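You operate a simulated robot arm through the tools that you are given. There is no shell and no other tool. Be economical: measure what you need, move in short steps, check, and stop when the job is done.

You are at the controls of a simulated two-armed robot. One attempt, no reset.

Task
Take the small purple tub and put it on the low shelf in front of lane 1. Press the grey button of lane six two times. Turn the dial of lane one to 3. Shut the low drawer of the end box. Close the drawer of the steel table. Put the folded cardboard on the upper deck of the trolley away on the low shelf in front of lane 4. Press the key seven of the keypad two times. Put the cardboard tray on the top of the long steel table away on the low shelf in front of lane 6. Take the green tub on the top of the steel bench and put it away on the draining board of the steel sink. Do these in any order.

The check looks at the end state, three seconds after you hand in, the way a careful person would. Anything else that was tipped, shoved, dropped, spilled or broken makes it a failure.

Robot
Two 7-joint arms with two-finger parallel grippers on one trunk, on a base that drives. Base frame: it is fixed to the floor where the robot stands at the start and does not move with it; the origin is under the middle of the robot, x ahead of it, y to its left, z up; the surface under the hand at the start is at about z = 720. Units: mm, degrees, N and s.
The left shoulder is at the start at [70, 163, 1045], the right one opposite. With the tool pointing down near the work surface each hand reaches from about 400 to 880 mm from the robot's upright axis, wherever it stands, measured 20 degrees to its own side. Places, roughly: cardboard tray [-2250, 7000, 750]; dial of lane one [-1700, 1200, 1100]; draining board of the steel sink [700, 4500, 900]; drawer of the steel table [-1100, 2200, 700]; folded cardboard (19x8x5 cm) [500, 2200, 800]; green tub [-4000, 7250, 1000]; grey button of lane six [-1600, -1300, 1100]; key seven of the keypad [-1500, 7000, 900]; low drawer of the end box [-4800, -1900, 200]; low shelf in front of lane 1 (24x33 cm) [-1400, 960, 360]; low shelf in front of lane 4 (24x33 cm) [-1400, -240, 360]; low shelf in front of lane 6 (24x33 cm) [-1400, -1040, 360]; small purple tub (10x7x5 cm) [500, -200, 700]. Payload 3.43 kg a hand.
Tool frame (each hand has its own): the origin (TCP) lies between the finger pads and is the grasp point; the fingertips stand 34 mm ahead of it; z points along the fingers, y is the line along which they close. The gripper opens to 128 mm. The fingers are 24 mm wide and 12 mm thick; the gripper's body (48 by 130 mm) begins 96 mm behind the TCP.
Orientation is told as [roll, pitch, yaw] about the base's x, y, z axes, in that order, counted from this pose: with the fingers straight down and closing along the base's y, the tool's x points along the base's -x, its y along +y and its z along -z.

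Tools
- The arms move only by the tool send_rows. It takes "left_commands", "right_commands" or both (then of equal length, played together; a hand with none holds still); each is a list of rows, each a list of 7 numbers: the opening in per cent of the stroke, from 0 (shut) to 100 (fully open), then the shift along the tool's x, y, z in mm, then the turn, a rotation vector about the tool's x, y, z in degrees. In form: [[jaw, tx, ty, tz, rx, ry, rz], ...]. A call has 1 to 12 rows; each row shifts and turns the commanded pose from where the row before left it, along the tool's axes as they then stand. Rows are played at 5 a second. More than 50 mm and 8.6 degrees between two rows, or a gripper value outside its range, and nothing of the call is played. Where a pose cannot be reached the arm comes as near as it can. A force on the tool above 40 N (or 10 N above the force at the start of the call, whichever is more), or a blocked arm, ends the call early, and 0.2 s more pass. Each finger travels about 153 mm/s and halts on what it meets, pressing with about 28 N; the grip force reading is that of the motor and also rises with nothing between the fingers. The clock runs only during rows and for 0.2 s after the last one: add rows that do not move to give the fingers time. The reply holds the time, the measured pose of the TCP, the force on the tool along the base axes, the opening and the grip force, in the units named above and with some noise, with the torque about the TCP (base axes, N m) and any sound that the robot's microphone picked up, and new pictures: "show" is both (left out), scene, wrist or none (wrist: the cameras of the hands that moved).
- Cameras (640 x 400 px; columns grow to the right, rows downward): "scene" is now at [127.5, -33.5, 1262.6]; the picture's right is [-0.41, -0.91, 0.00], its down [-0.60, 0.27, -0.75] and it looks along [0.68, -0.31, -0.66] (base axes); focal length 262 px, centre (320, 200). "left" rides on the left gripper at [76, 11, -160] in its tool frame; the picture's right is [-0.15, 0.99, 0.00], its down [-0.88, -0.13, -0.46] and it looks along [-0.45, -0.07, 0.89] (tool axes); focal length 234 px, centre (320, 200). "right" rides on the right gripper at [76, -11, -160] in its tool frame; the picture's right is [0.15, 0.99, 0.00], its down [-0.88, 0.13, -0.46] and it looks along [-0.45, 0.07, 0.89] (tool axes); focal length 234 px, centre (320, 200). There is no depth. A picture from a camera that has moved, and an enlarged one, comes with that camera's place and axes in the base frame and with its lens.
- move_column(by): slides the trunk up (or, below 0, down) by that many mm; the arms and the scene camera ride with it, the base frame stays. It gives what a move gives, with no picture.
- drive_base(legs): drives the robot by 1 to 6 legs, each [ahead, left, turn to the left] in mm, mm and degrees, along the robot's own axes; the way and the turn of a leg run together, so that a leg with both is an arc; at most 1500 mm and 180 degrees a leg. The arms and the cameras ride along, it lands a little off, and it stops where it bumps. It gives what a move gives, and a new picture of the scene camera.
- head_to(pan, tilt): turns the head with the scene camera to pan (to the left, within 86 degrees either way) and tilt (down, from -29 to 69), counted from straight ahead of the robot. It gives what a move gives, and a new picture of the scene camera.
- enlarge(camera, box): a new picture of the part [left, top, right, bottom] of that camera's present view, enlarged. No time passes.
- close_job(): hands the job in; it is judged then, once.

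Work in short steps. Places have to be worked out from the pictures, the camera data and where the tool is seen: move nearer, look again, correct. Check each grasp and each placing, and mend what went wrong. You have 196 turns and 260 pictures in all, those below and enlarged ones among them. Open the grippers and draw the arms clear of the work before you hand the job in, unless the task says otherwise.

The tools are called after "Emit:" as name(argument=value, ...) on one line, values as JSON. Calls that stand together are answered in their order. send_rows: Moves the arms, as the interface text tells. Its arguments: {"type":"object","properties":{"left_commands":{"type":"array"},"right_commands":{"type":"array"},"show":{"type":"string","enum":["both","scene","wrist","none"]}},"required":[]} The other tools are called the same way: move_column (by) slides the trunk up or down; drive_base (legs) drives the base; head_to (pan, tilt) turns the head that bears the scene camera; enlarge (camera, box) takes an enlarged picture of a part of a camera's view; close_job () hands the job in.

At the start:

```text
clock: 0.0
left_position: [584.3, -11.7, 969.7]
left_ee_rot: [0.0, 0.1, 0.0]
left_contact_force: [-0.2, 0.2, 0.1]
left_moment: [0.03, -0.01, -0.01]
left_gripper_width: 128.2
left_finger_force: 0.1
right_position: [365.1, -371.1, 944.4]
right_ee_rot: [0.0, 0.0, 0.0]
right_contact_force: [1.1, -0.1, -0.1]
right_moment: [0.0, 0.01, -0.01]
right_gripper_width: 127.9
right_finger_force: 0.1
trunk travel left (down, up): [-525.0, 415.0]
robot x, y, heading: [5.0, -1.3, -0.2]
head pan, tilt: [-24.3, 41.5]
```

scene: 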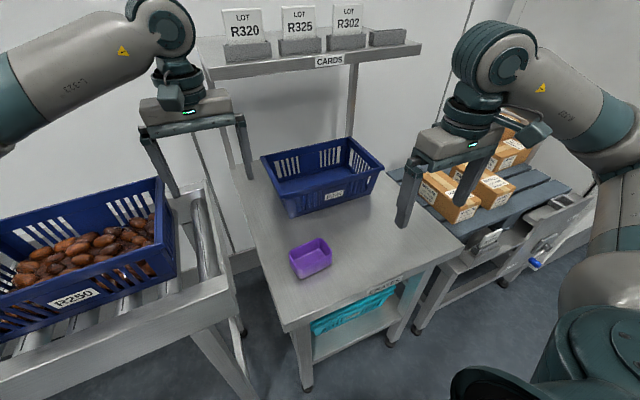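
right: 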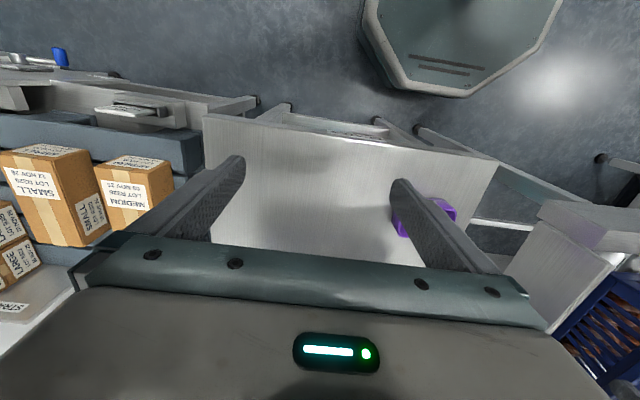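
left: 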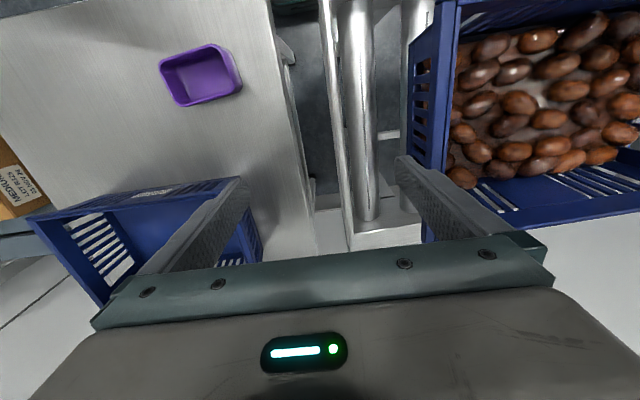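

The tub is at about (477,-165), with its long side near y. I raise the left hand out of the way and bring the right hand over the tub.

Emit:
send_rows(left_commands=[[100, 0, 0, -40, 0, 0, 0], [100, 0, 0, -40, 0, 0, 0], [100, 40, 20, -20, 0, 0, 0], [100, 40, 20, 0, 0, 0, 0], [100, 40, 20, 0, 0, 0, 0], [100, 40, 20, 0, 0, 0, 0]], right_commands=[[100, 0, 0, 0, 0, 0, 0], [100, 0, 0, 0, 0, 0, 0], [100, -28, 40, 0, 0, 0, 0], [100, -28, 40, 0, 0, 0, 0], [100, -28, 40, 0, 0, 0, 0], [100, -28, 40, 0, 0, 0, 0]], show="none")

Emit:
send_rows(right_commands=[[100, 0, 40, 0, 0, 0, 8.2], [100, 0, 0, 0, 0, 0, 8.2], [100, 0, 0, 0, 0, 0, 8.2], [100, 0, 0, 0, 0, 0, 8.2], [100, 0, 0, 0, 0, 0, 8.2], [100, 0, 0, 0, 0, 0, 8.2], [100, 0, 0, 0, 0, 0, 8.2], [100, 0, 0, 0, 0, 0, 8.2], [100, 0, 0, 0, 0, 0, 8.2], [100, 0, 0, 0, 0, 0, 8.2], [100, 0, 0, 30, 0, 0, 0], [100, 0, 0, 30, 0, 0, 0]])

```text
clock: 1.4
left_position: [423.0, 68.9, 1066.7]
left_ee_rot: [-0.1, 0.1, 0.0]
left_contact_force: [-1.0, 0.5, 0.6]
left_moment: [-0.06, 0.02, 0.03]
left_gripper_width: 128.0
left_finger_force: 0.1
right_position: [481.0, -208.9, 947.2]
right_ee_rot: [0.0, 0.0, -0.1]
right_contact_force: [-0.3, -0.2, 0.1]
right_moment: [-0.06, 0.04, -0.03]
right_gripper_width: 128.2
right_finger_force: 0.2
trunk travel left (down, up): [-525.0, 415.0]
robot x, y, heading: [0.2, -3.7, 0.1]
head pan, tilt: [-24.3, 41.5]
```

```text
clock: 4.0
left_position: [423.8, 65.4, 1066.3]
left_ee_rot: [-0.1, 0.0, -0.1]
left_contact_force: [0.5, 0.4, 0.2]
left_moment: [0.01, 0.01, 0.0]
left_gripper_width: 127.8
left_finger_force: 0.1
right_position: [473.3, -172.6, 883.4]
right_ee_rot: [-0.1, -0.1, -82.0]
right_contact_force: [0.0, 0.5, -0.1]
right_moment: [-0.02, -0.01, 0.0]
right_gripper_width: 128.2
right_finger_force: 0.0
trunk travel left (down, up): [-525.0, 415.0]
robot x, y, heading: [3.9, 3.4, 0.1]
head pan, tilt: [-24.3, 41.5]
camera scene: at [127.7, -33.5, 1262.6], right [-0.41, -0.91, 0.0], down [-0.6, 0.27, -0.75], along [0.68, -0.31, -0.66], focal length 262 px, centre (320, 200)
camera right: at [451.6, -98.8, 1041.2], right [0.96, 0.28, 0.0], down [0.25, -0.85, 0.46], along [0.13, -0.44, -0.89], focal length 234 px, centre (320, 200)
```

scene: 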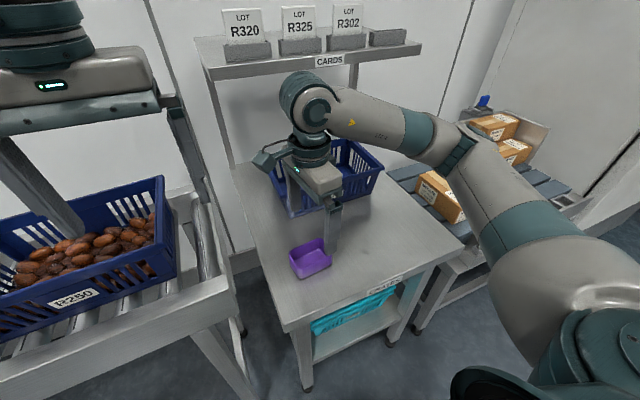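
right: 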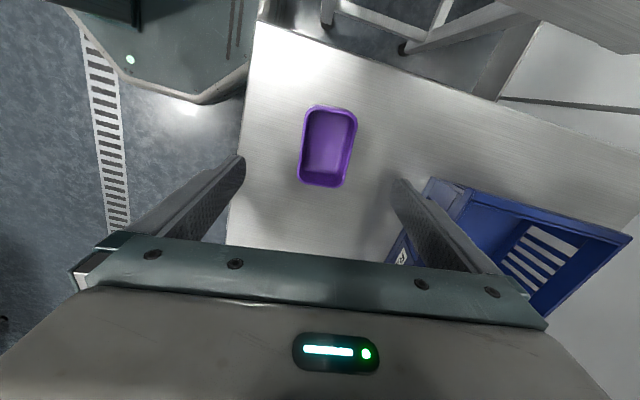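

The tub is centred at (482,-168), and the yaw matches. I shift a few mm and go down around it.

Emit:
send_rows(right_commands=[[85, 3, 9, 30, 0, 0, 0], [85, 0, 0, 30, 0, 0, 0], [85, 0, 0, 30, 0, 0, 0], [85, 0, 0, 15, 0, 0, 0], [85, 0, 0, 13, 0, 0, 0]], show="wrist")

```text
clock: 5.2
left_position: [423.7, 66.2, 1066.7]
left_ee_rot: [0.0, 0.0, 0.0]
left_contact_force: [0.1, -0.1, -0.5]
left_moment: [-0.01, -0.04, 0.04]
left_gripper_width: 127.9
left_finger_force: 0.0
right_position: [485.1, -169.1, 766.6]
right_ee_rot: [0.1, 0.0, -81.9]
right_contact_force: [1.1, -0.3, 0.4]
right_moment: [0.0, 0.01, 0.02]
right_gripper_width: 108.6
right_finger_force: 0.0
trunk travel left (down, up): [-525.0, 415.0]
robot x, y, heading: [-1.2, 1.1, -0.3]
head pan, tilt: [-24.3, 41.5]
camera right: at [462.8, -94.8, 924.6], right [0.96, 0.28, 0.0], down [0.25, -0.85, 0.46], along [0.13, -0.44, -0.89], focal length 234 px, centre (320, 200)
```

right: 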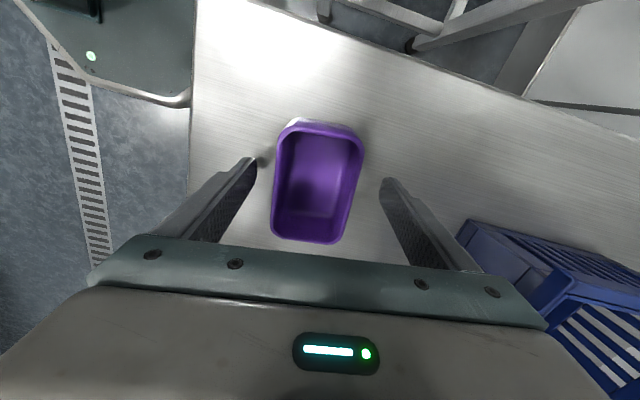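

The fingers straddle the tub, so I close and lift a little.

Emit:
send_rows(right_commands=[[0, 0, 0, 0, 0, 0, 0], [0, 0, 0, 0, 0, 0, 0], [0, 0, 0, 0, 0, 0, 0], [0, 0, 0, -20, 0, 0, 0], [0, 0, 0, -40, 0, 0, 0], [0, 0, 0, -40, 0, 0, 0], [0, 0, 0, -40, 0, 0, 0], [0, 0, 0, -40, 0, 0, 0]])

```text
clock: 7.0
left_position: [423.4, 66.6, 1067.3]
left_ee_rot: [0.0, 0.0, 0.0]
left_contact_force: [-0.5, 0.3, 1.2]
left_moment: [0.01, 0.0, 0.01]
left_gripper_width: 127.9
left_finger_force: 0.0
right_position: [487.3, -163.9, 946.5]
right_ee_rot: [0.0, -0.1, -81.9]
right_contact_force: [-0.1, 0.8, 0.8]
right_moment: [-0.02, -0.05, 0.0]
right_gripper_width: 61.1
right_finger_force: 28.3
trunk travel left (down, up): [-525.0, 415.0]
robot x, y, heading: [2.7, -0.4, 0.3]
head pan, tilt: [-24.3, 41.5]
camera scene: at [127.0, -32.7, 1262.6], right [-0.41, -0.91, 0.0], down [-0.6, 0.27, -0.75], along [0.68, -0.31, -0.66], focal length 262 px, centre (320, 200)
camera right: at [464.9, -90.7, 1104.9], right [0.96, 0.28, 0.0], down [0.25, -0.85, 0.46], along [0.13, -0.44, -0.89], focal length 234 px, centre (320, 200)
```

scene: 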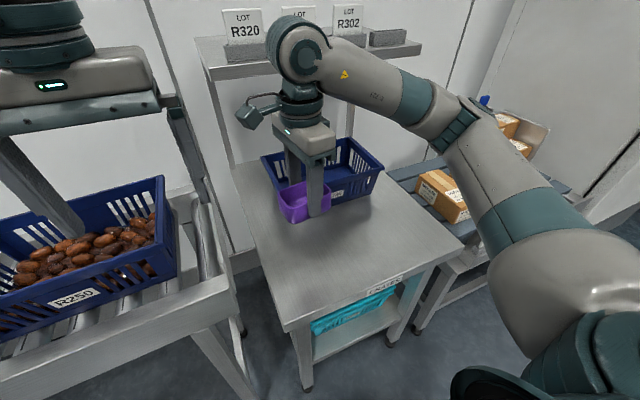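
right: 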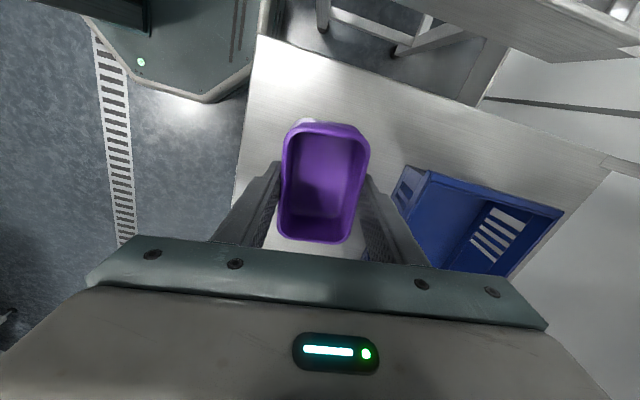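

Tub held. I back off 350 mm and draw the hands in somewhat.

Emit:
send_rows(right_commands=[[0, -20, -30, -20, 0, 0, 0], [0, 0, -30, -20, 0, 0, 0], [0, 0, 0, -20, 0, 0, 0]], show="none")

Emit:
drive_base(legs=[[-400, 0, 0], [0, 0, 90]])

```text
clock: 7.8
left_position: [424.6, 67.4, 1066.0]
left_ee_rot: [0.0, 0.0, 0.0]
left_contact_force: [-0.1, -0.8, -0.2]
left_moment: [0.04, -0.01, 0.01]
left_gripper_width: 127.9
left_finger_force: 0.0
right_position: [427.4, -194.7, 1006.0]
right_ee_rot: [0.1, 0.0, -82.0]
right_contact_force: [0.6, 0.5, -0.5]
right_moment: [0.0, 0.02, 0.01]
right_gripper_width: 61.0
right_finger_force: 28.2
trunk travel left (down, up): [-525.0, 415.0]
robot x, y, heading: [-0.2, -5.3, 0.0]
head pan, tilt: [-24.3, 41.5]
```

```text
clock: 14.1
left_position: [-457.8, 423.7, 1066.6]
left_ee_rot: [0.1, 0.1, 89.0]
left_contact_force: [-0.4, -0.7, 0.9]
left_moment: [0.0, 0.02, -0.01]
left_gripper_width: 128.3
left_finger_force: 0.0
right_position: [-196.2, 422.3, 1005.8]
right_ee_rot: [0.0, -0.1, 7.0]
right_contact_force: [0.8, -0.6, 0.8]
right_moment: [-0.02, 0.0, 0.01]
right_gripper_width: 60.9
right_finger_force: 28.4
trunk travel left (down, up): [-525.0, 415.0]
robot x, y, heading: [-395.2, -1.0, 88.9]
head pan, tilt: [-24.3, 41.5]
camera scene: at [-360.8, 126.4, 1262.6], right [0.9, -0.43, 0.0], down [-0.28, -0.6, -0.75], along [0.32, 0.68, -0.66], focal length 262 px, centre (320, 200)
```

scene: 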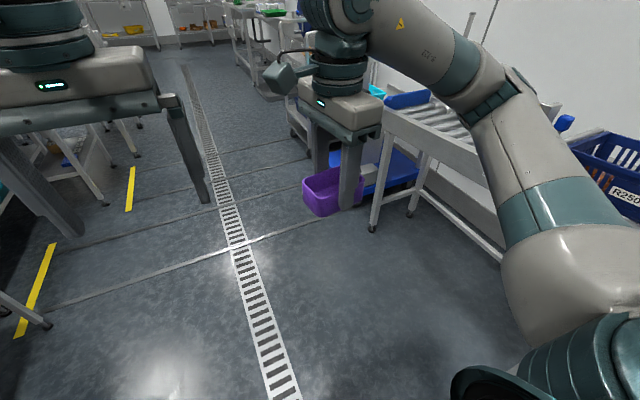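

I look to the left (toward −x) before I turn further.

Emit:
head_to(pan=80, tilt=25)

Emit:
head_to(pan=20, tilt=25)

```text
clock: 15.9
left_position: [-455.6, 423.6, 1066.5]
left_ee_rot: [-0.1, 0.1, 89.0]
left_contact_force: [-0.1, -0.7, -0.9]
left_moment: [-0.02, 0.01, 0.01]
left_gripper_width: 128.1
left_finger_force: 0.1
right_position: [-197.1, 423.1, 1005.7]
right_ee_rot: [0.0, -0.1, 7.0]
right_contact_force: [-0.1, -0.1, -1.7]
right_moment: [-0.02, 0.02, -0.01]
right_gripper_width: 61.0
right_finger_force: 27.7
trunk travel left (down, up): [-525.0, 415.0]
robot x, y, heading: [-397.1, -2.0, 89.1]
head pan, tilt: [80.0, 25.0]
camera scene: at [-487.0, 68.2, 1288.2], right [0.19, 0.98, 0.0], down [0.41, -0.08, -0.91], along [-0.89, 0.17, -0.42], focal length 262 px, centre (320, 200)
```

scene: 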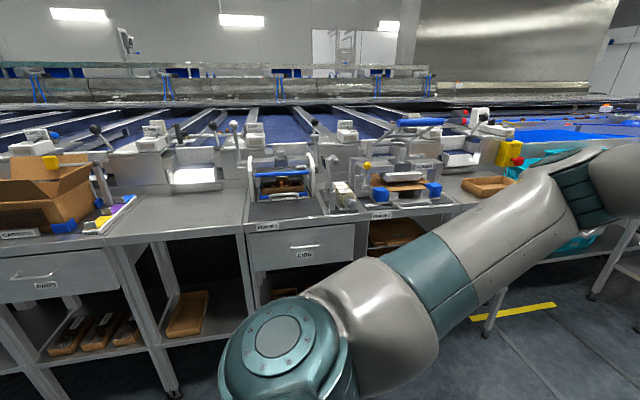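

```text
clock: 17.2
left_position: [-455.9, 423.4, 1066.3]
left_ee_rot: [0.0, -0.1, 89.0]
left_contact_force: [0.6, 0.4, 0.1]
left_moment: [0.02, -0.02, 0.01]
left_gripper_width: 128.0
left_finger_force: 0.0
right_position: [-195.6, 424.0, 1006.1]
right_ee_rot: [0.0, 0.0, 7.0]
right_contact_force: [-0.4, 0.4, 0.1]
right_moment: [0.0, -0.02, 0.0]
right_gripper_width: 60.9
right_finger_force: 28.0
trunk travel left (down, up): [-525.0, 415.0]
robot x, y, heading: [-397.7, -4.9, 89.3]
head pan, tilt: [20.0, 25.0]
camera scene: at [-426.6, 137.6, 1288.1], right [0.95, 0.33, 0.0], down [0.14, -0.4, -0.91], along [-0.3, 0.86, -0.42], focal length 262 px, centre (320, 200)
```

scene: 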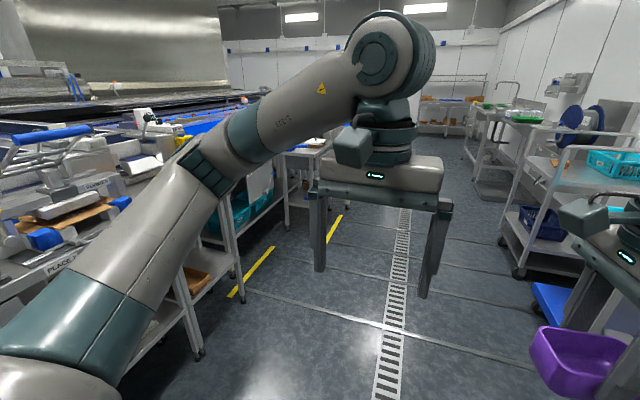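

The shelves are under benches whose front edge is at about x=-1200. I drive to y≈960 and face −x for a good look.

Emit:
drive_base(legs=[[960, 0, 0], [0, 0, 91]])

Emit:
head_to(pan=0, tilt=35)

```text
clock: 26.0
left_position: [-802.0, 883.0, 1066.7]
left_ee_rot: [-0.1, -0.1, 179.7]
left_contact_force: [-0.5, 0.0, 0.1]
left_moment: [-0.03, 0.03, -0.03]
left_gripper_width: 127.9
left_finger_force: 0.0
right_position: [-805.9, 1143.4, 1006.1]
right_ee_rot: [0.0, 0.0, 97.7]
right_contact_force: [0.4, 0.3, -0.3]
right_moment: [-0.02, 0.01, 0.02]
right_gripper_width: 60.8
right_finger_force: 27.8
trunk travel left (down, up): [-525.0, 415.0]
robot x, y, heading: [-379.2, 943.3, 179.7]
head pan, tilt: [20.0, 25.0]
camera scene: at [-514.7, 917.4, 1288.1], right [-0.34, 0.94, 0.0], down [0.4, 0.14, -0.91], along [-0.85, -0.31, -0.42], focal length 262 px, centre (320, 200)
```

scene: 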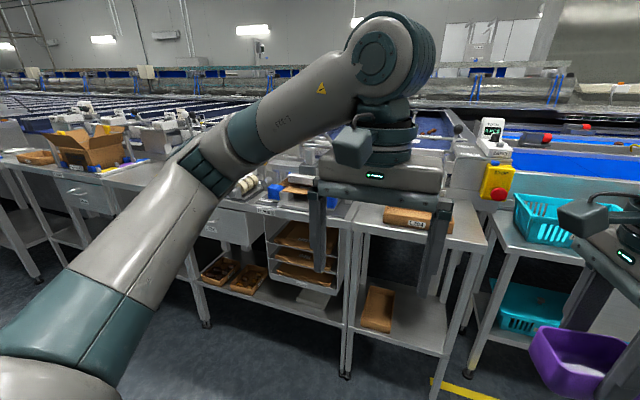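

```text
clock: 26.8
left_position: [-801.5, 884.8, 1067.3]
left_ee_rot: [0.0, 0.0, 179.7]
left_contact_force: [-0.3, 0.1, 0.2]
left_moment: [0.01, 0.01, 0.0]
left_gripper_width: 127.9
left_finger_force: 0.0
right_position: [-804.3, 1143.9, 1006.0]
right_ee_rot: [-0.1, 0.0, 97.7]
right_contact_force: [0.1, -0.3, -1.4]
right_moment: [-0.03, -0.02, 0.04]
right_gripper_width: 61.1
right_finger_force: 27.8
trunk travel left (down, up): [-525.0, 415.0]
robot x, y, heading: [-376.7, 951.6, 179.4]
head pan, tilt: [0.0, 35.0]
camera scene: at [-516.0, 949.0, 1272.4], right [0.0, 1.0, 0.0], down [0.57, 0.0, -0.82], along [-0.82, 0.0, -0.57], focal length 262 px, centre (320, 200)
```

scene: 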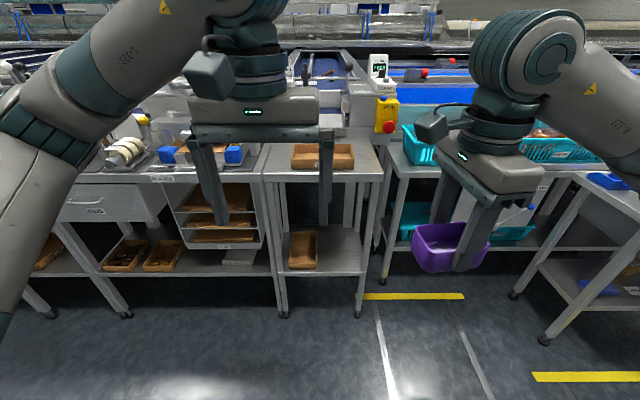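

The lane 1 shelf spans about y 795–1125 and x −1520 to −1280, with a brown tray on its left half and the right half free. There is about 430 mm of clearance above it. I turn the right tool back to yaw 0 and tilt it 30° forward so it can reach under the bench.

Emit:
send_rows(right_commands=[[0, 0, 0, 0, 0, 0, -8.2], [0, 0, 0, 0, 0, 0, -8.2], [0, 0, 0, 0, 0, 0, -8.2], [0, 0, 0, 0, 0, 0, -8.2], [0, 0, 0, 0, 0, 0, -8.2], [0, 0, 0, 0, 0, 0, -8.2], [0, 0, 0, 0, 0, 0, -8.2], [0, 0, 0, 0, 0, 0, -8.2], [0, 0, 0, 0, 0, 0, -8.2], [0, 0, 0, 0, 0, 0, -8.2]], left_commands=[[100, 0, 20, 0, 0, 0, 0], [100, 0, 20, 0, 0, 0, 0], [100, 0, 20, 0, 0, 0, 0], [100, 0, 20, -20, 0, 0, 0], [100, 0, 20, -20, 0, 0, 0], [100, 0, 20, -20, 0, 0, 0], [100, 0, 20, -20, 0, 0, 0], [100, 0, 20, -20, 0, 0, 0], [100, 0, 0, -20, 0, 0, 0], [100, 0, 0, -20, 0, 0, 0]], show="none")

Emit:
send_rows(right_commands=[[0, 0, 0, 0, 0, -7.5, 0], [0, 0, 0, 0, 0, -7.5, 0], [0, 0, 0, 0, 0, -7.5, 0], [0, 0, 0, 0, 0, -7.5, 0], [0, 0, 0, 0, 0, 0, 0]], show="both")

```text
clock: 29.0
left_position: [-801.3, 726.9, 1206.8]
left_ee_rot: [0.0, -0.1, 179.6]
left_contact_force: [-0.5, 0.3, -0.1]
left_moment: [0.01, 0.01, -0.03]
left_gripper_width: 127.9
left_finger_force: 0.0
right_position: [-805.1, 1143.6, 1006.5]
right_ee_rot: [0.0, 0.0, 179.8]
right_contact_force: [0.5, 0.4, -0.4]
right_moment: [0.02, 0.02, 0.0]
right_gripper_width: 61.0
right_finger_force: 28.1
trunk travel left (down, up): [-525.0, 415.0]
robot x, y, heading: [-374.3, 946.6, 179.6]
head pan, tilt: [0.0, 35.0]
```

```text
clock: 30.2
left_position: [-803.0, 726.5, 1205.7]
left_ee_rot: [0.0, -0.1, 179.6]
left_contact_force: [0.1, -0.7, -0.4]
left_moment: [-0.02, 0.01, 0.02]
left_gripper_width: 128.1
left_finger_force: 0.0
right_position: [-818.8, 1142.1, 1014.0]
right_ee_rot: [0.0, -30.0, 179.7]
right_contact_force: [-0.3, -0.5, 0.2]
right_moment: [0.0, -0.03, 0.01]
right_gripper_width: 61.2
right_finger_force: 27.6
right hand out of reach, approached as far as the arm can: row 4
trunk travel left (down, up): [-525.0, 415.0]
robot x, y, heading: [-376.0, 945.7, 179.6]
head pan, tilt: [0.0, 35.0]
camera scene: at [-516.1, 949.2, 1272.3], right [0.01, 1.0, 0.0], down [0.57, 0.0, -0.82], along [-0.82, 0.0, -0.57], focal length 262 px, centre (320, 200)
camera right: at [-673.9, 1151.7, 1114.7], right [0.12, -0.99, -0.07], down [-0.54, -0.13, 0.83], along [-0.84, -0.06, -0.55], focal length 234 px, centre (320, 200)
```

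scene: 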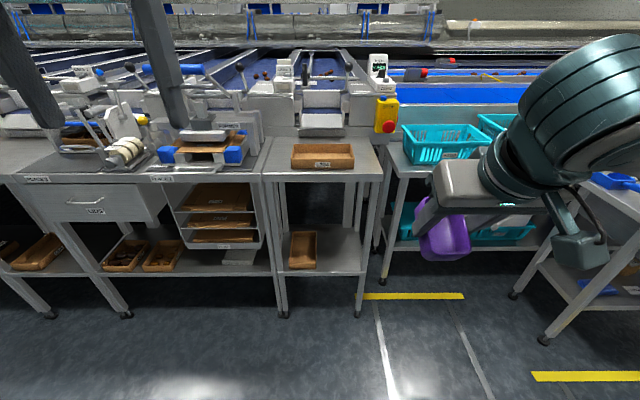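
right: 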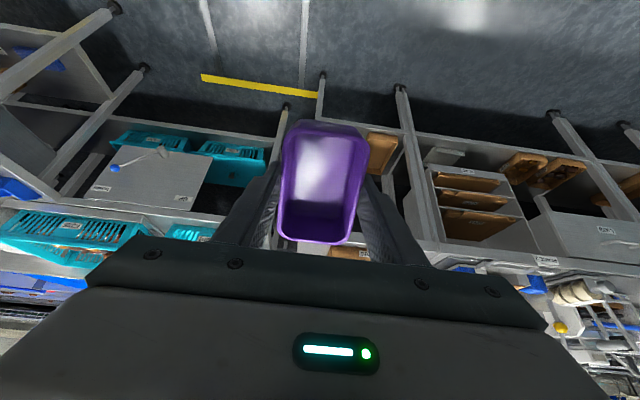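

Tilt reached. I lower the trunk 450 mm and shift sideways and ahead toward the lane 1 shelf.

Emit:
move_column(by=-450)

Emit:
drive_base(legs=[[200, 100, 0]])

```text
refused: -450 is not a number from -400 to 400
```

```text
clock: 31.9
left_position: [-1001.5, 622.3, 1204.4]
left_ee_rot: [-0.1, 0.1, -179.9]
left_contact_force: [0.3, 1.1, -0.5]
left_moment: [0.04, 0.01, -0.01]
left_gripper_width: 127.7
left_finger_force: 0.1
right_position: [-1021.5, 1037.9, 1015.0]
right_ee_rot: [0.0, -29.8, -179.9]
right_contact_force: [0.6, 1.0, -0.7]
right_moment: [-0.02, -0.03, 0.02]
right_gripper_width: 60.9
right_finger_force: 27.9
trunk travel left (down, up): [-525.0, 415.0]
robot x, y, heading: [-578.8, 846.9, -179.6]
head pan, tilt: [0.0, 35.0]
camera scene: at [-717.9, 848.3, 1272.3], right [0.0, 1.0, 0.0], down [0.57, 0.0, -0.82], along [-0.82, 0.0, -0.57], focal length 262 px, centre (320, 200)
```

scene: 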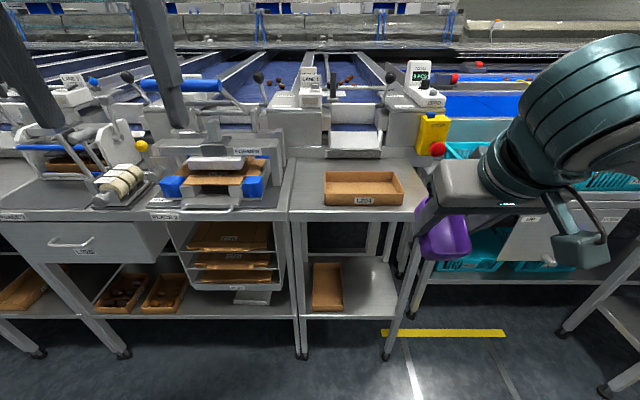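

The hand is still about 200 mm in front of the bench, so the column goes down 400.

Emit:
move_column(by=-400)

Emit:
head_to(pan=-10, tilt=30)

```text
clock: 35.8
left_position: [-1000.6, 622.3, 805.6]
left_ee_rot: [-0.1, 0.0, -179.9]
left_contact_force: [-0.7, 0.2, 0.4]
left_moment: [0.01, -0.01, 0.0]
left_gripper_width: 127.7
left_finger_force: 0.1
right_position: [-1022.2, 1039.6, 615.3]
right_ee_rot: [0.0, -29.9, -179.8]
right_contact_force: [0.1, -0.4, 0.5]
right_moment: [-0.03, -0.02, 0.0]
right_gripper_width: 61.1
right_finger_force: 27.8
trunk travel left (down, up): [-125.0, 815.0]
robot x, y, heading: [-578.0, 846.0, -179.8]
head pan, tilt: [0.0, 35.0]
```

```text
clock: 36.5
left_position: [-1000.7, 623.5, 804.6]
left_ee_rot: [0.0, 0.0, -179.9]
left_contact_force: [-0.7, 0.7, 0.8]
left_moment: [0.03, 0.0, 0.0]
left_gripper_width: 128.1
left_finger_force: 0.0
right_position: [-1022.0, 1039.4, 615.6]
right_ee_rot: [0.0, -29.9, -179.8]
right_contact_force: [-0.9, -0.4, -0.5]
right_moment: [-0.04, -0.01, 0.0]
right_gripper_width: 61.0
right_finger_force: 28.6
trunk travel left (down, up): [-125.0, 815.0]
robot x, y, heading: [-582.3, 847.6, -179.9]
head pan, tilt: [-10.0, 30.0]
camera scene: at [-718.4, 864.1, 880.2], right [0.17, 0.99, 0.0], down [0.49, -0.09, -0.87], along [-0.85, 0.15, -0.5], focal length 262 px, centre (320, 200)
```

scene: 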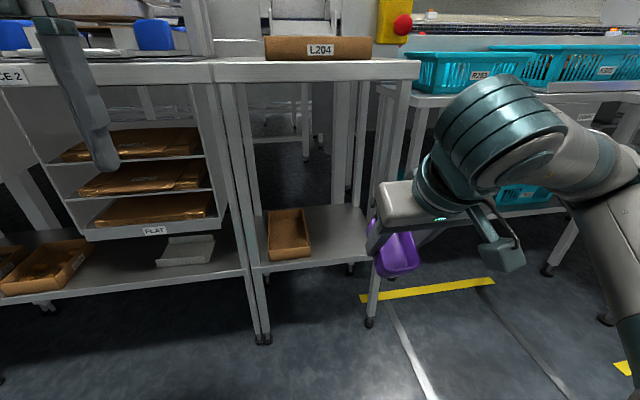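

The tray's right edge is at y≈938, so the free spot is y 945–1110. I'll drive 150 mm ahead, then lower 120 mm more.

Emit:
drive_base(legs=[[150, 0, 0]])

Emit:
move_column(by=-110)

Emit:
send_rows(right_commands=[[0, -30, 0, 17, 0, 0, 0], [0, -30, 0, 17, 0, 0, 0], [0, -30, 0, 17, 0, 0, 0], [0, -30, 0, 17, 0, 0, 0]])

```text
clock: 37.9
left_position: [-1153.1, 623.8, 806.0]
left_ee_rot: [0.0, 0.0, -179.9]
left_contact_force: [-0.9, -0.1, 0.6]
left_moment: [-0.01, -0.01, -0.01]
left_gripper_width: 128.2
left_finger_force: 0.1
right_position: [-1172.7, 1038.7, 615.3]
right_ee_rot: [-0.1, -29.9, -179.9]
right_contact_force: [-0.5, -0.5, 0.0]
right_moment: [-0.03, 0.02, 0.01]
right_gripper_width: 61.0
right_finger_force: 27.5
trunk travel left (down, up): [-125.0, 815.0]
robot x, y, heading: [-730.5, 846.2, -179.9]
head pan, tilt: [-10.0, 30.0]
camera scene: at [-869.7, 864.1, 880.1], right [0.17, 0.98, 0.0], down [0.49, -0.09, -0.87], along [-0.85, 0.15, -0.5], focal length 262 px, centre (320, 200)
```

scene: 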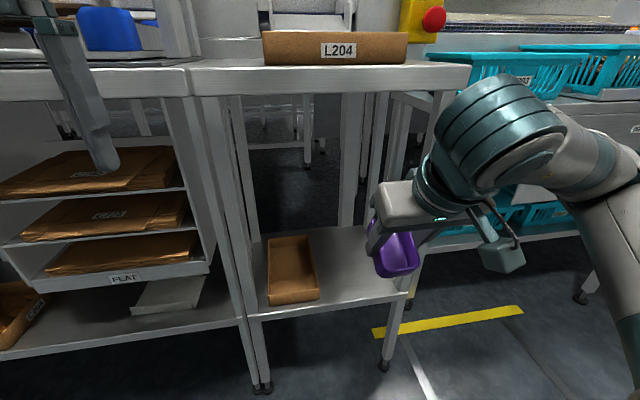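

```text
clock: 39.3
left_position: [-1154.6, 624.2, 695.3]
left_ee_rot: [0.0, 0.0, -179.8]
left_contact_force: [-0.2, -0.1, 0.7]
left_moment: [0.01, -0.01, 0.0]
left_gripper_width: 127.8
left_finger_force: 0.0
right_position: [-1173.2, 1038.9, 505.8]
right_ee_rot: [0.1, -29.9, -180.1]
right_contact_force: [0.6, 0.3, -0.1]
right_moment: [0.02, -0.01, -0.06]
right_gripper_width: 61.0
right_finger_force: 27.8
trunk travel left (down, up): [-15.0, 925.0]
robot x, y, heading: [-731.9, 847.8, -179.9]
head pan, tilt: [-10.0, 30.0]
```

```text
clock: 40.3
left_position: [-1153.4, 623.0, 696.3]
left_ee_rot: [0.0, 0.1, -179.9]
left_contact_force: [-0.1, 0.0, -0.2]
left_moment: [0.02, 0.01, 0.02]
left_gripper_width: 128.0
left_finger_force: 0.0
right_position: [-1313.3, 1037.2, 506.5]
right_ee_rot: [0.0, -29.9, -179.8]
right_contact_force: [0.5, -0.1, -0.6]
right_moment: [-0.01, 0.0, 0.0]
right_gripper_width: 60.9
right_finger_force: 28.0
trunk travel left (down, up): [-15.0, 925.0]
robot x, y, heading: [-730.9, 850.7, -179.8]
head pan, tilt: [-10.0, 30.0]
camera scene: at [-869.4, 864.1, 770.2], right [0.17, 0.98, 0.0], down [0.49, -0.09, -0.87], along [-0.85, 0.15, -0.5], focal length 262 px, centre (320, 200)
camera right: at [-1168.3, 1047.6, 606.2], right [0.13, -0.99, -0.07], down [-0.54, -0.13, 0.83], along [-0.83, -0.07, -0.55], focal length 234 px, centre (320, 200)
```

scene: 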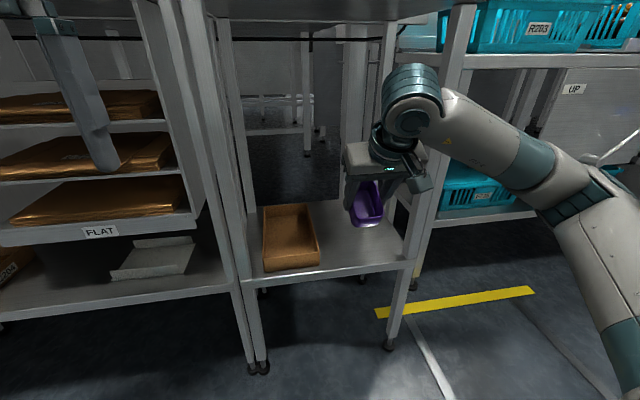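
right: 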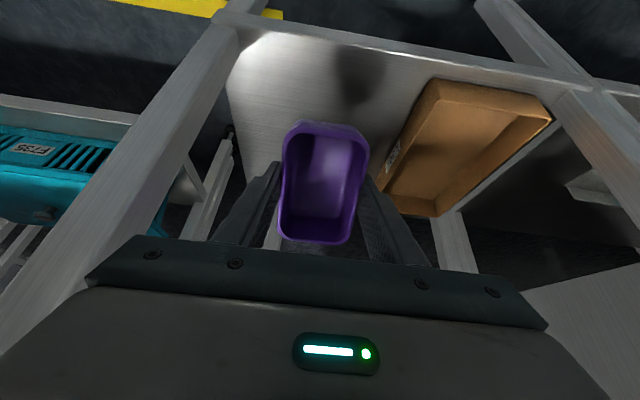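

I go 65 mm further in and descend to just above the shelf.

Emit:
send_rows(right_commands=[[0, -28, 0, 16, 0, 0, 0], [0, -28, 0, 16, 0, 0, 0], [0, 15, 0, 26, 0, 0, 0], [0, 15, 0, 26, 0, 0, 0], [0, 9, 0, 16, 0, 0, 0], [0, 4, 0, 7, 0, 0, 0], [0, 2.5, 0, 4.3, 0, 0, 0]])

```text
clock: 41.9
left_position: [-1152.9, 622.9, 696.0]
left_ee_rot: [-0.1, -0.1, -179.9]
left_contact_force: [-0.3, 0.2, 0.0]
left_moment: [0.01, -0.02, -0.03]
left_gripper_width: 127.9
left_finger_force: 0.0
right_position: [-1377.0, 1039.1, 420.0]
right_ee_rot: [0.1, -30.4, 180.1]
right_contact_force: [-8.1, -2.2, 23.0]
right_moment: [-0.08, 0.03, -0.03]
right_gripper_width: 61.1
right_finger_force: 28.1
trunk travel left (down, up): [-15.0, 925.0]
robot x, y, heading: [-729.0, 847.2, -179.8]
head pan, tilt: [-10.0, 30.0]
camera scene: at [-868.6, 863.6, 770.8], right [0.17, 0.99, 0.0], down [0.49, -0.09, -0.87], along [-0.85, 0.15, -0.5], focal length 262 px, centre (320, 200)
camera right: at [-1230.7, 1050.2, 518.2], right [0.13, -0.99, -0.07], down [-0.53, -0.13, 0.84], along [-0.84, -0.07, -0.54], focal length 234 px, centre (320, 200)
```

scene: 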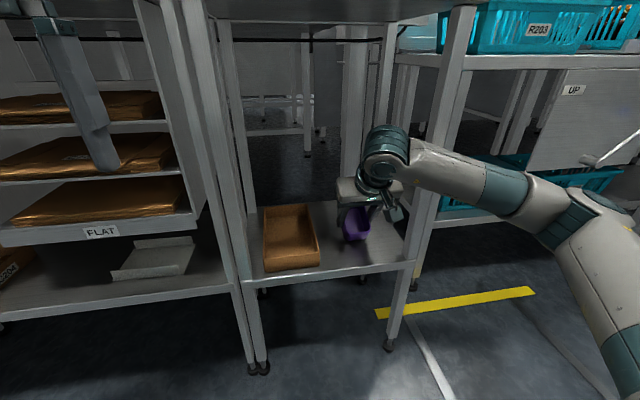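
right: 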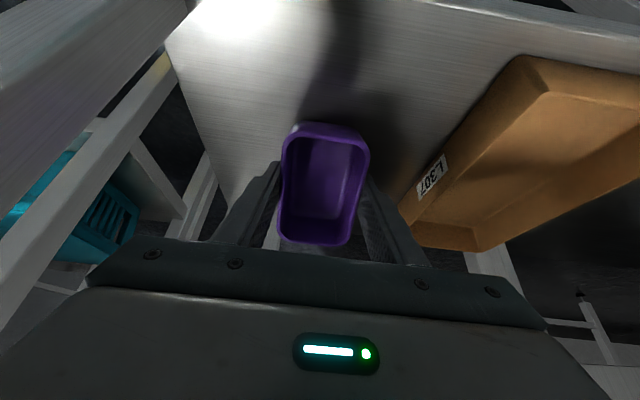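

The rear edge of the tub touches. I press down gently a few mm so that it pivots flat between the pads.

Emit:
send_rows(right_commands=[[0, 1.5, 0, 2.6, 0, 0, 0], [0, 1.5, 0, 2.6, 0, 0, 0], [0, 1.5, 0, 2.6, 0, 0, 0], [0, 1.5, 0, 2.6, 0, 0, 0]], show="wrist")

```text
clock: 42.8
left_position: [-1152.9, 624.5, 695.6]
left_ee_rot: [-0.1, -0.1, -179.9]
left_contact_force: [0.2, -0.1, -0.1]
left_moment: [0.0, 0.02, 0.02]
left_gripper_width: 128.0
left_finger_force: 0.0
right_position: [-1377.5, 1039.6, 413.2]
right_ee_rot: [0.2, -30.7, 180.0]
right_contact_force: [1.8, 0.0, 16.3]
right_moment: [0.15, -0.42, 0.04]
right_gripper_width: 60.9
right_finger_force: 27.6
trunk travel left (down, up): [-15.0, 925.0]
robot x, y, heading: [-734.3, 847.5, -180.0]
head pan, tilt: [-10.0, 30.0]
stopped in row 4 (right hand): the force on the tool passed its limit at 42 N (the readings are from after the stop); the commanded pose is now the measured one
camera right: at [-1229.1, 1050.5, 510.2], right [0.13, -0.99, -0.07], down [-0.52, -0.13, 0.84], along [-0.84, -0.07, -0.54], focal length 234 px, centre (320, 200)
```

right: 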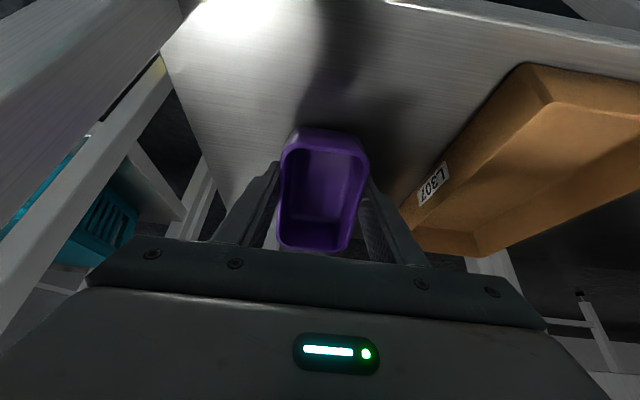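

It is pivoting. I press once more.

Emit:
send_rows(right_commands=[[0, 1.2, 0, 2.1, 0, 0, 0], [0, 1.2, 0, 2.1, 0, 0, 0], [0, 1.2, 0, 2.1, 0, 0, 0], [0, 1.2, 0, 2.1, 0, 0, 0], [0, 1.2, 0, 2.1, 0, 0, 0]], show="wrist")

```text
clock: 43.4
left_position: [-1153.1, 622.9, 694.2]
left_ee_rot: [-0.1, -0.1, -179.9]
left_contact_force: [0.4, 0.1, -0.6]
left_moment: [0.03, 0.0, 0.04]
left_gripper_width: 127.9
left_finger_force: 0.0
right_position: [-1376.5, 1038.3, 413.2]
right_ee_rot: [0.4, -31.1, 179.8]
right_contact_force: [1.8, 0.9, 16.7]
right_moment: [0.36, -0.4, 0.03]
right_gripper_width: 60.8
right_finger_force: 27.9
trunk travel left (down, up): [-15.0, 925.0]
robot x, y, heading: [-730.5, 848.3, -180.2]
head pan, tilt: [-10.0, 30.0]
stopped in row 3 (right hand): the force on the tool passed its limit at 43 N (the readings are from after the stop); the commanded pose is now the measured one
camera right: at [-1229.3, 1050.8, 509.0], right [0.13, -0.99, -0.07], down [-0.52, -0.13, 0.85], along [-0.85, -0.07, -0.53], focal length 234 px, centre (320, 200)
```

right: 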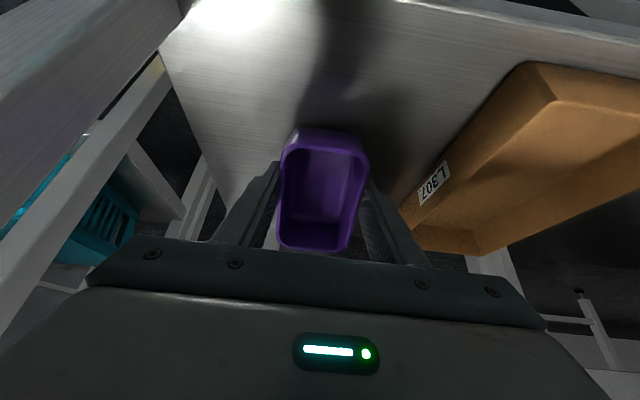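

The remaining tilt is small, so I open slightly and let it settle.

Emit:
send_rows(right_commands=[[52, 0, 0, 0, 0, 0, 0], [60, 0, 0, 0, 0, 0, 0], [72, 0, 0, 0, 0, 0, 0], [75, 0, 0, 0, 0, 0, 0]], show="wrist")

```text
clock: 44.4
left_position: [-1153.5, 624.4, 694.7]
left_ee_rot: [0.1, 0.0, -179.9]
left_contact_force: [-0.3, -0.1, -0.4]
left_moment: [0.02, 0.02, -0.01]
left_gripper_width: 128.2
left_finger_force: 0.1
right_position: [-1378.0, 1039.4, 409.6]
right_ee_rot: [0.4, -30.9, 179.8]
right_contact_force: [0.0, -0.4, -0.1]
right_moment: [0.03, 0.01, -0.02]
right_gripper_width: 95.8
right_finger_force: 0.0
trunk travel left (down, up): [-15.0, 925.0]
robot x, y, heading: [-728.9, 845.7, -180.0]
head pan, tilt: [-10.0, 30.0]
camera right: at [-1229.9, 1051.0, 506.5], right [0.13, -0.99, -0.07], down [-0.52, -0.13, 0.84], along [-0.84, -0.07, -0.53], focal length 234 px, centre (320, 200)
```

right: 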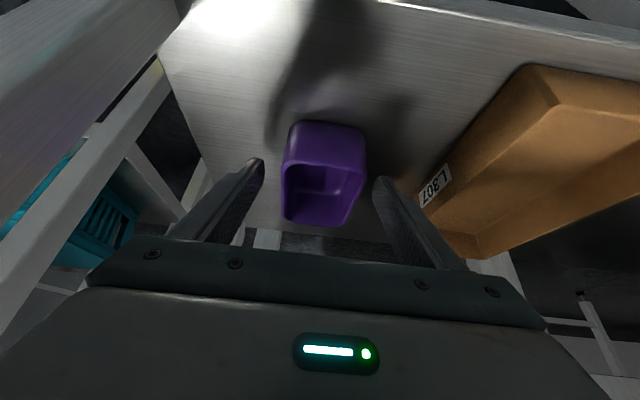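

The tub stands upright. I retreat along the fingers, then back out.

Emit:
send_rows(right_commands=[[80, 0, 0, -30, 0, 0, 0], [80, 0, 0, -30, 0, 0, 0], [80, 15, 0, -30, 0, 0, 0], [80, 30, 0, -17, 0, 0, 0], [80, 30, 0, -17, 0, 0, 0], [80, 30, 0, -17, 0, 0, 0], [80, 30, 0, -17, 0, 0, 0], [80, 30, 0, -17, 0, 0, 0]], show="scene")

```text
clock: 46.2
left_position: [-1152.8, 623.2, 695.5]
left_ee_rot: [0.0, -0.1, -179.9]
left_contact_force: [0.1, 0.5, -0.3]
left_moment: [-0.04, -0.01, 0.0]
left_gripper_width: 127.8
left_finger_force: 0.2
right_position: [-1181.1, 1031.3, 496.4]
right_ee_rot: [0.2, -30.7, 179.8]
right_contact_force: [0.1, -0.1, 0.2]
right_moment: [-0.01, 0.0, 0.04]
right_gripper_width: 102.5
right_finger_force: 0.0
right hand out of reach, approached as far as the arm can: row 7, 8
trunk travel left (down, up): [-15.0, 925.0]
robot x, y, heading: [-729.4, 846.8, -179.7]
head pan, tilt: [-10.0, 30.0]
camera scene: at [-869.4, 864.2, 770.2], right [0.17, 0.98, 0.0], down [0.49, -0.09, -0.87], along [-0.85, 0.15, -0.5], focal length 262 px, centre (320, 200)
```

scene: 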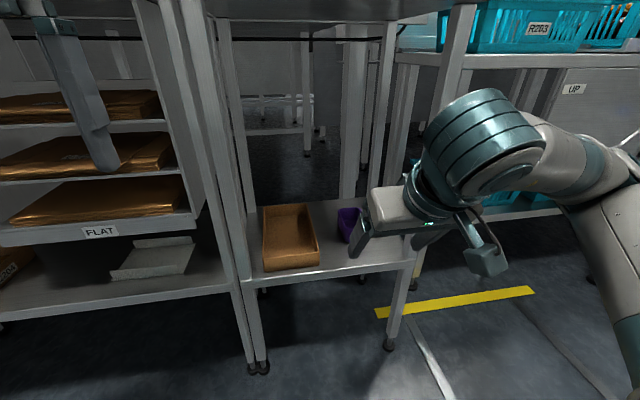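

Tub is placed. I back away, raise the trunk, and look at lane one's dial.

Emit:
drive_base(legs=[[-250, 0, 0]])

Emit:
move_column(by=400)

Emit:
move_column(by=110)

Emit:
head_to(pan=-20, tilt=20)

Emit:
enlarge(camera="scene", box=[200, 80, 400, 205])

```text
clock: 48.0
left_position: [-902.3, 623.1, 696.1]
left_ee_rot: [0.0, 0.0, -180.0]
left_contact_force: [-0.8, -0.1, 0.1]
left_moment: [0.0, -0.01, 0.0]
left_gripper_width: 127.8
left_finger_force: 0.0
right_position: [-931.3, 1032.1, 496.7]
right_ee_rot: [0.3, -30.6, 179.8]
right_contact_force: [0.8, -0.2, 0.3]
right_moment: [0.02, 0.0, -0.03]
right_gripper_width: 102.7
right_finger_force: 0.0
trunk travel left (down, up): [-15.0, 925.0]
robot x, y, heading: [-478.2, 847.7, -180.0]
head pan, tilt: [-10.0, 30.0]
camera scene: at [-618.7, 864.4, 770.2], right [0.17, 0.99, 0.0], down [0.49, -0.09, -0.87], along [-0.85, 0.15, -0.5], focal length 262 px, centre (320, 200)
```

scene: 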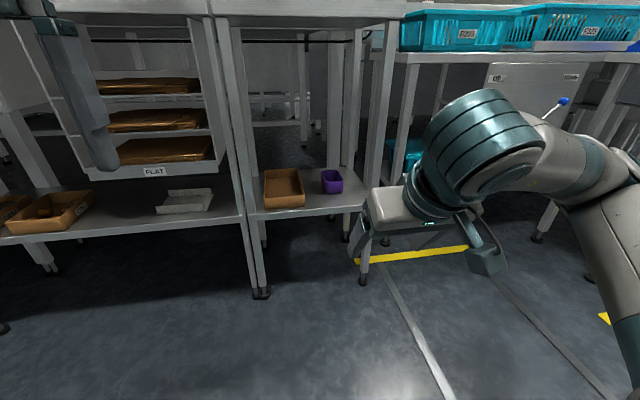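

```text
clock: 51.9
left_position: [-902.2, 624.5, 1095.0]
left_ee_rot: [0.0, 0.0, -179.9]
left_contact_force: [0.7, 0.4, -0.2]
left_moment: [0.03, 0.02, 0.02]
left_gripper_width: 127.8
left_finger_force: 0.0
right_position: [-931.8, 1032.3, 896.1]
right_ee_rot: [0.3, -30.6, 179.8]
right_contact_force: [-0.5, 0.0, 0.2]
right_moment: [-0.01, -0.04, 0.02]
right_gripper_width: 102.5
right_finger_force: 0.2
trunk travel left (down, up): [-415.0, 525.0]
robot x, y, heading: [-479.4, 848.0, -179.9]
head pan, tilt: [-10.0, 30.0]
```

```text
clock: 53.3
left_position: [-902.5, 624.5, 1205.9]
left_ee_rot: [0.0, -0.1, -179.9]
left_contact_force: [0.0, -0.8, 0.1]
left_moment: [0.04, -0.03, 0.0]
left_gripper_width: 128.1
left_finger_force: 0.1
right_position: [-931.1, 1032.4, 1005.9]
right_ee_rot: [0.4, -30.6, 179.8]
right_contact_force: [-0.4, 0.3, 0.3]
right_moment: [-0.01, 0.02, 0.02]
right_gripper_width: 102.3
right_finger_force: 0.1
trunk travel left (down, up): [-525.0, 415.0]
robot x, y, heading: [-480.6, 843.3, -180.0]
head pan, tilt: [-10.0, 30.0]
```

```text
clock: 54.0
left_position: [-902.0, 625.0, 1206.0]
left_ee_rot: [0.0, 0.0, -180.0]
left_contact_force: [-0.2, -0.3, 0.6]
left_moment: [-0.01, 0.0, -0.03]
left_gripper_width: 127.9
left_finger_force: 0.2
right_position: [-930.5, 1032.8, 1006.1]
right_ee_rot: [0.4, -30.7, 179.8]
right_contact_force: [-0.4, -0.4, -0.8]
right_moment: [-0.01, 0.01, -0.01]
right_gripper_width: 102.5
right_finger_force: 0.1
trunk travel left (down, up): [-525.0, 415.0]
robot x, y, heading: [-480.6, 848.5, -179.8]
head pan, tilt: [-20.0, 20.0]
camera scene: at [-617.2, 880.5, 1296.2], right [0.34, 0.94, 0.0], down [0.32, -0.12, -0.94], along [-0.88, 0.32, -0.34], focal length 262 px, centre (320, 200)
```

scene: 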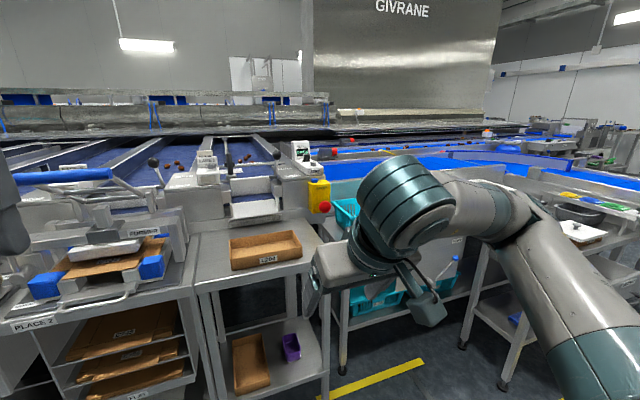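

```text
3.20 times, centred on (300, 142) of scene
camera zoom: at [-617.2, 880.5, 1296.2], right [0.34, 0.94, 0.0], down [0.32, -0.12, -0.94], along [-0.88, 0.32, -0.34], focal length 839 px, centre (384, 384)
```

zoom: 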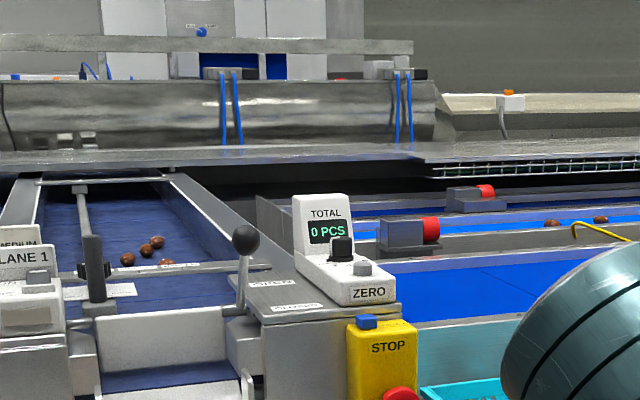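

The black knob on the "TOTAL" device is at about (−1645,1198,1090), which matches the given dial place. I raise the trunk, drive nearer, and zoom in.

Emit:
move_column(by=200)

Emit:
drive_base(legs=[[380, -170, 0]])

Emit:
head_to(pan=-15, tilt=30)

Emit:
enlarge(camera="scene", box=[290, 150, 370, 200])

```text
clock: 56.2
left_position: [-902.7, 623.9, 1404.7]
left_ee_rot: [0.0, 0.0, -179.9]
left_contact_force: [-0.1, -0.2, 0.4]
left_moment: [0.0, 0.03, 0.0]
left_gripper_width: 128.2
left_finger_force: 0.1
right_position: [-929.9, 1032.3, 1206.0]
right_ee_rot: [0.3, -30.7, 179.8]
right_contact_force: [-0.1, -0.9, -0.3]
right_moment: [0.01, 0.0, -0.01]
right_gripper_width: 102.7
right_finger_force: 0.1
trunk travel left (down, up): [-725.0, 215.0]
robot x, y, heading: [-476.3, 845.1, -179.8]
head pan, tilt: [-20.0, 20.0]
```

```text
clock: 58.8
left_position: [-1282.8, 797.3, 1405.7]
left_ee_rot: [-0.1, -0.1, -180.0]
left_contact_force: [-0.1, 0.4, -0.5]
left_moment: [0.02, 0.06, 0.0]
left_gripper_width: 128.2
left_finger_force: 0.0
right_position: [-1309.6, 1205.1, 1206.9]
right_ee_rot: [0.2, -30.7, 179.9]
right_contact_force: [-0.6, -0.3, 0.4]
right_moment: [0.03, 0.0, 0.03]
right_gripper_width: 102.5
right_finger_force: 0.0
trunk travel left (down, up): [-725.0, 215.0]
robot x, y, heading: [-859.5, 1018.6, 180.1]
head pan, tilt: [-20.0, 20.0]
camera scene: at [-996.4, 1053.4, 1496.4], right [0.34, 0.94, 0.0], down [0.32, -0.12, -0.94], along [-0.88, 0.32, -0.34], focal length 262 px, centre (320, 200)
```

scene: 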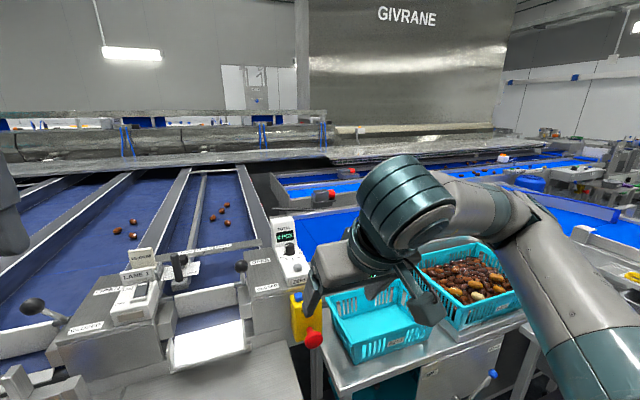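

```text
clock: 59.5
left_position: [-1284.3, 799.7, 1404.5]
left_ee_rot: [0.1, 0.0, -180.0]
left_contact_force: [0.7, -0.9, -0.3]
left_moment: [0.0, -0.01, 0.0]
left_gripper_width: 128.2
left_finger_force: 0.1
right_position: [-1311.2, 1206.8, 1205.6]
right_ee_rot: [0.3, -30.6, 179.8]
right_contact_force: [0.7, 0.6, -0.7]
right_moment: [0.0, 0.02, -0.01]
right_gripper_width: 102.3
right_finger_force: 0.0
trunk travel left (down, up): [-725.0, 215.0]
robot x, y, heading: [-860.9, 1021.5, 179.9]
head pan, tilt: [-15.0, 30.0]
camera scene: at [-997.8, 1045.7, 1480.2], right [0.26, 0.97, 0.0], down [0.48, -0.13, -0.87], along [-0.84, 0.22, -0.5], focal length 262 px, centre (320, 200)
```

scene: 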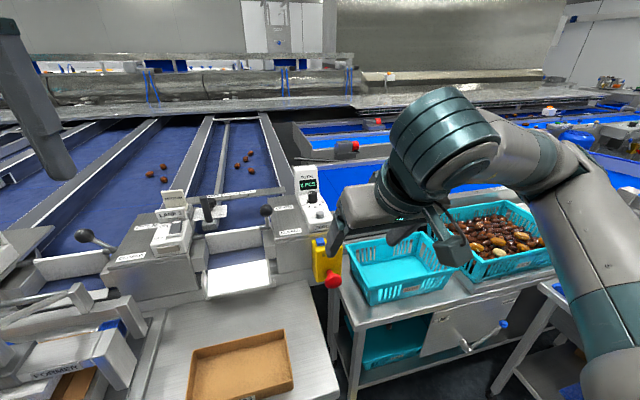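

```text
8.00 times, centred on (330, 175) of scene
camera zoom: at [-997.8, 1045.7, 1480.2], right [0.26, 0.97, 0.0], down [0.48, -0.13, -0.87], along [-0.84, 0.22, -0.5], focal length 2098 px, centre (240, 400)
```

zoom: 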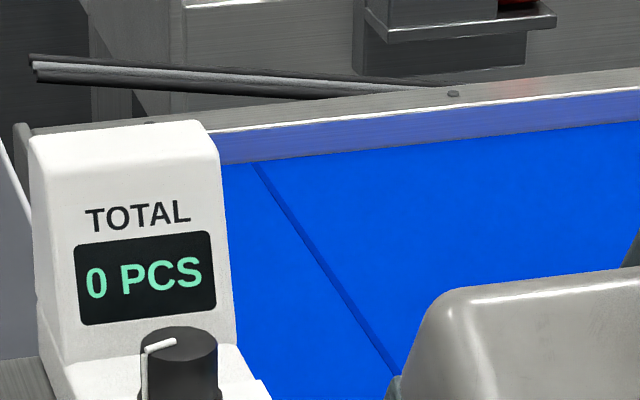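

There is a pointer on the knob. I look at the rest of this device and at the lane 1 box.

Emit:
enlarge(camera="scene", box=[280, 180, 344, 220])

Emit:
enlarge(camera="scene", box=[130, 180, 226, 240])

```text
10.00 times, centred on (312, 200) of scene
camera zoom: at [-997.8, 1045.7, 1480.2], right [0.26, 0.97, 0.0], down [0.48, -0.13, -0.87], along [-0.84, 0.22, -0.5], focal length 2623 px, centre (400, 200)
```

zoom: 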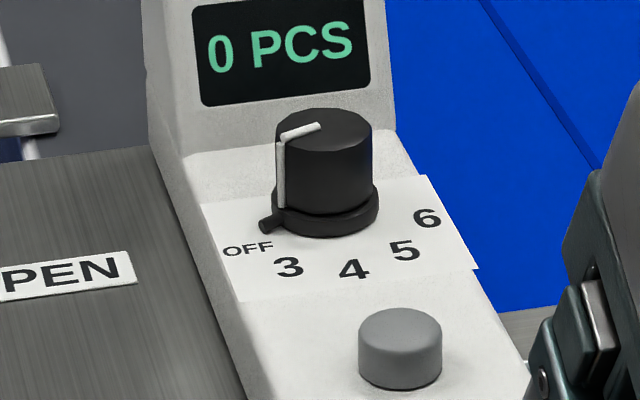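

```text
6.67 times, centred on (178, 210) of scene
camera zoom: at [-997.8, 1045.7, 1480.2], right [0.26, 0.97, 0.0], down [0.48, -0.13, -0.87], along [-0.84, 0.22, -0.5], focal length 1749 px, centre (1267, 133)
```

zoom: 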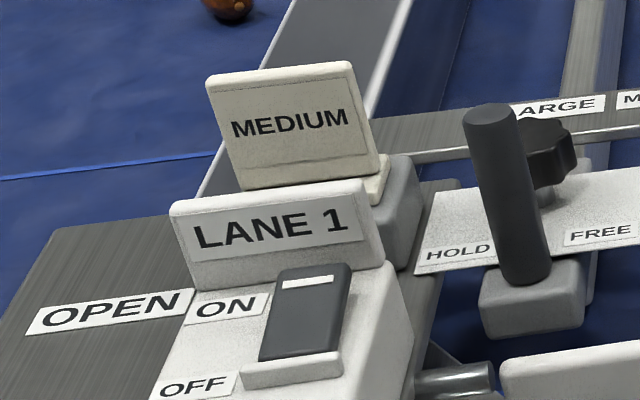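

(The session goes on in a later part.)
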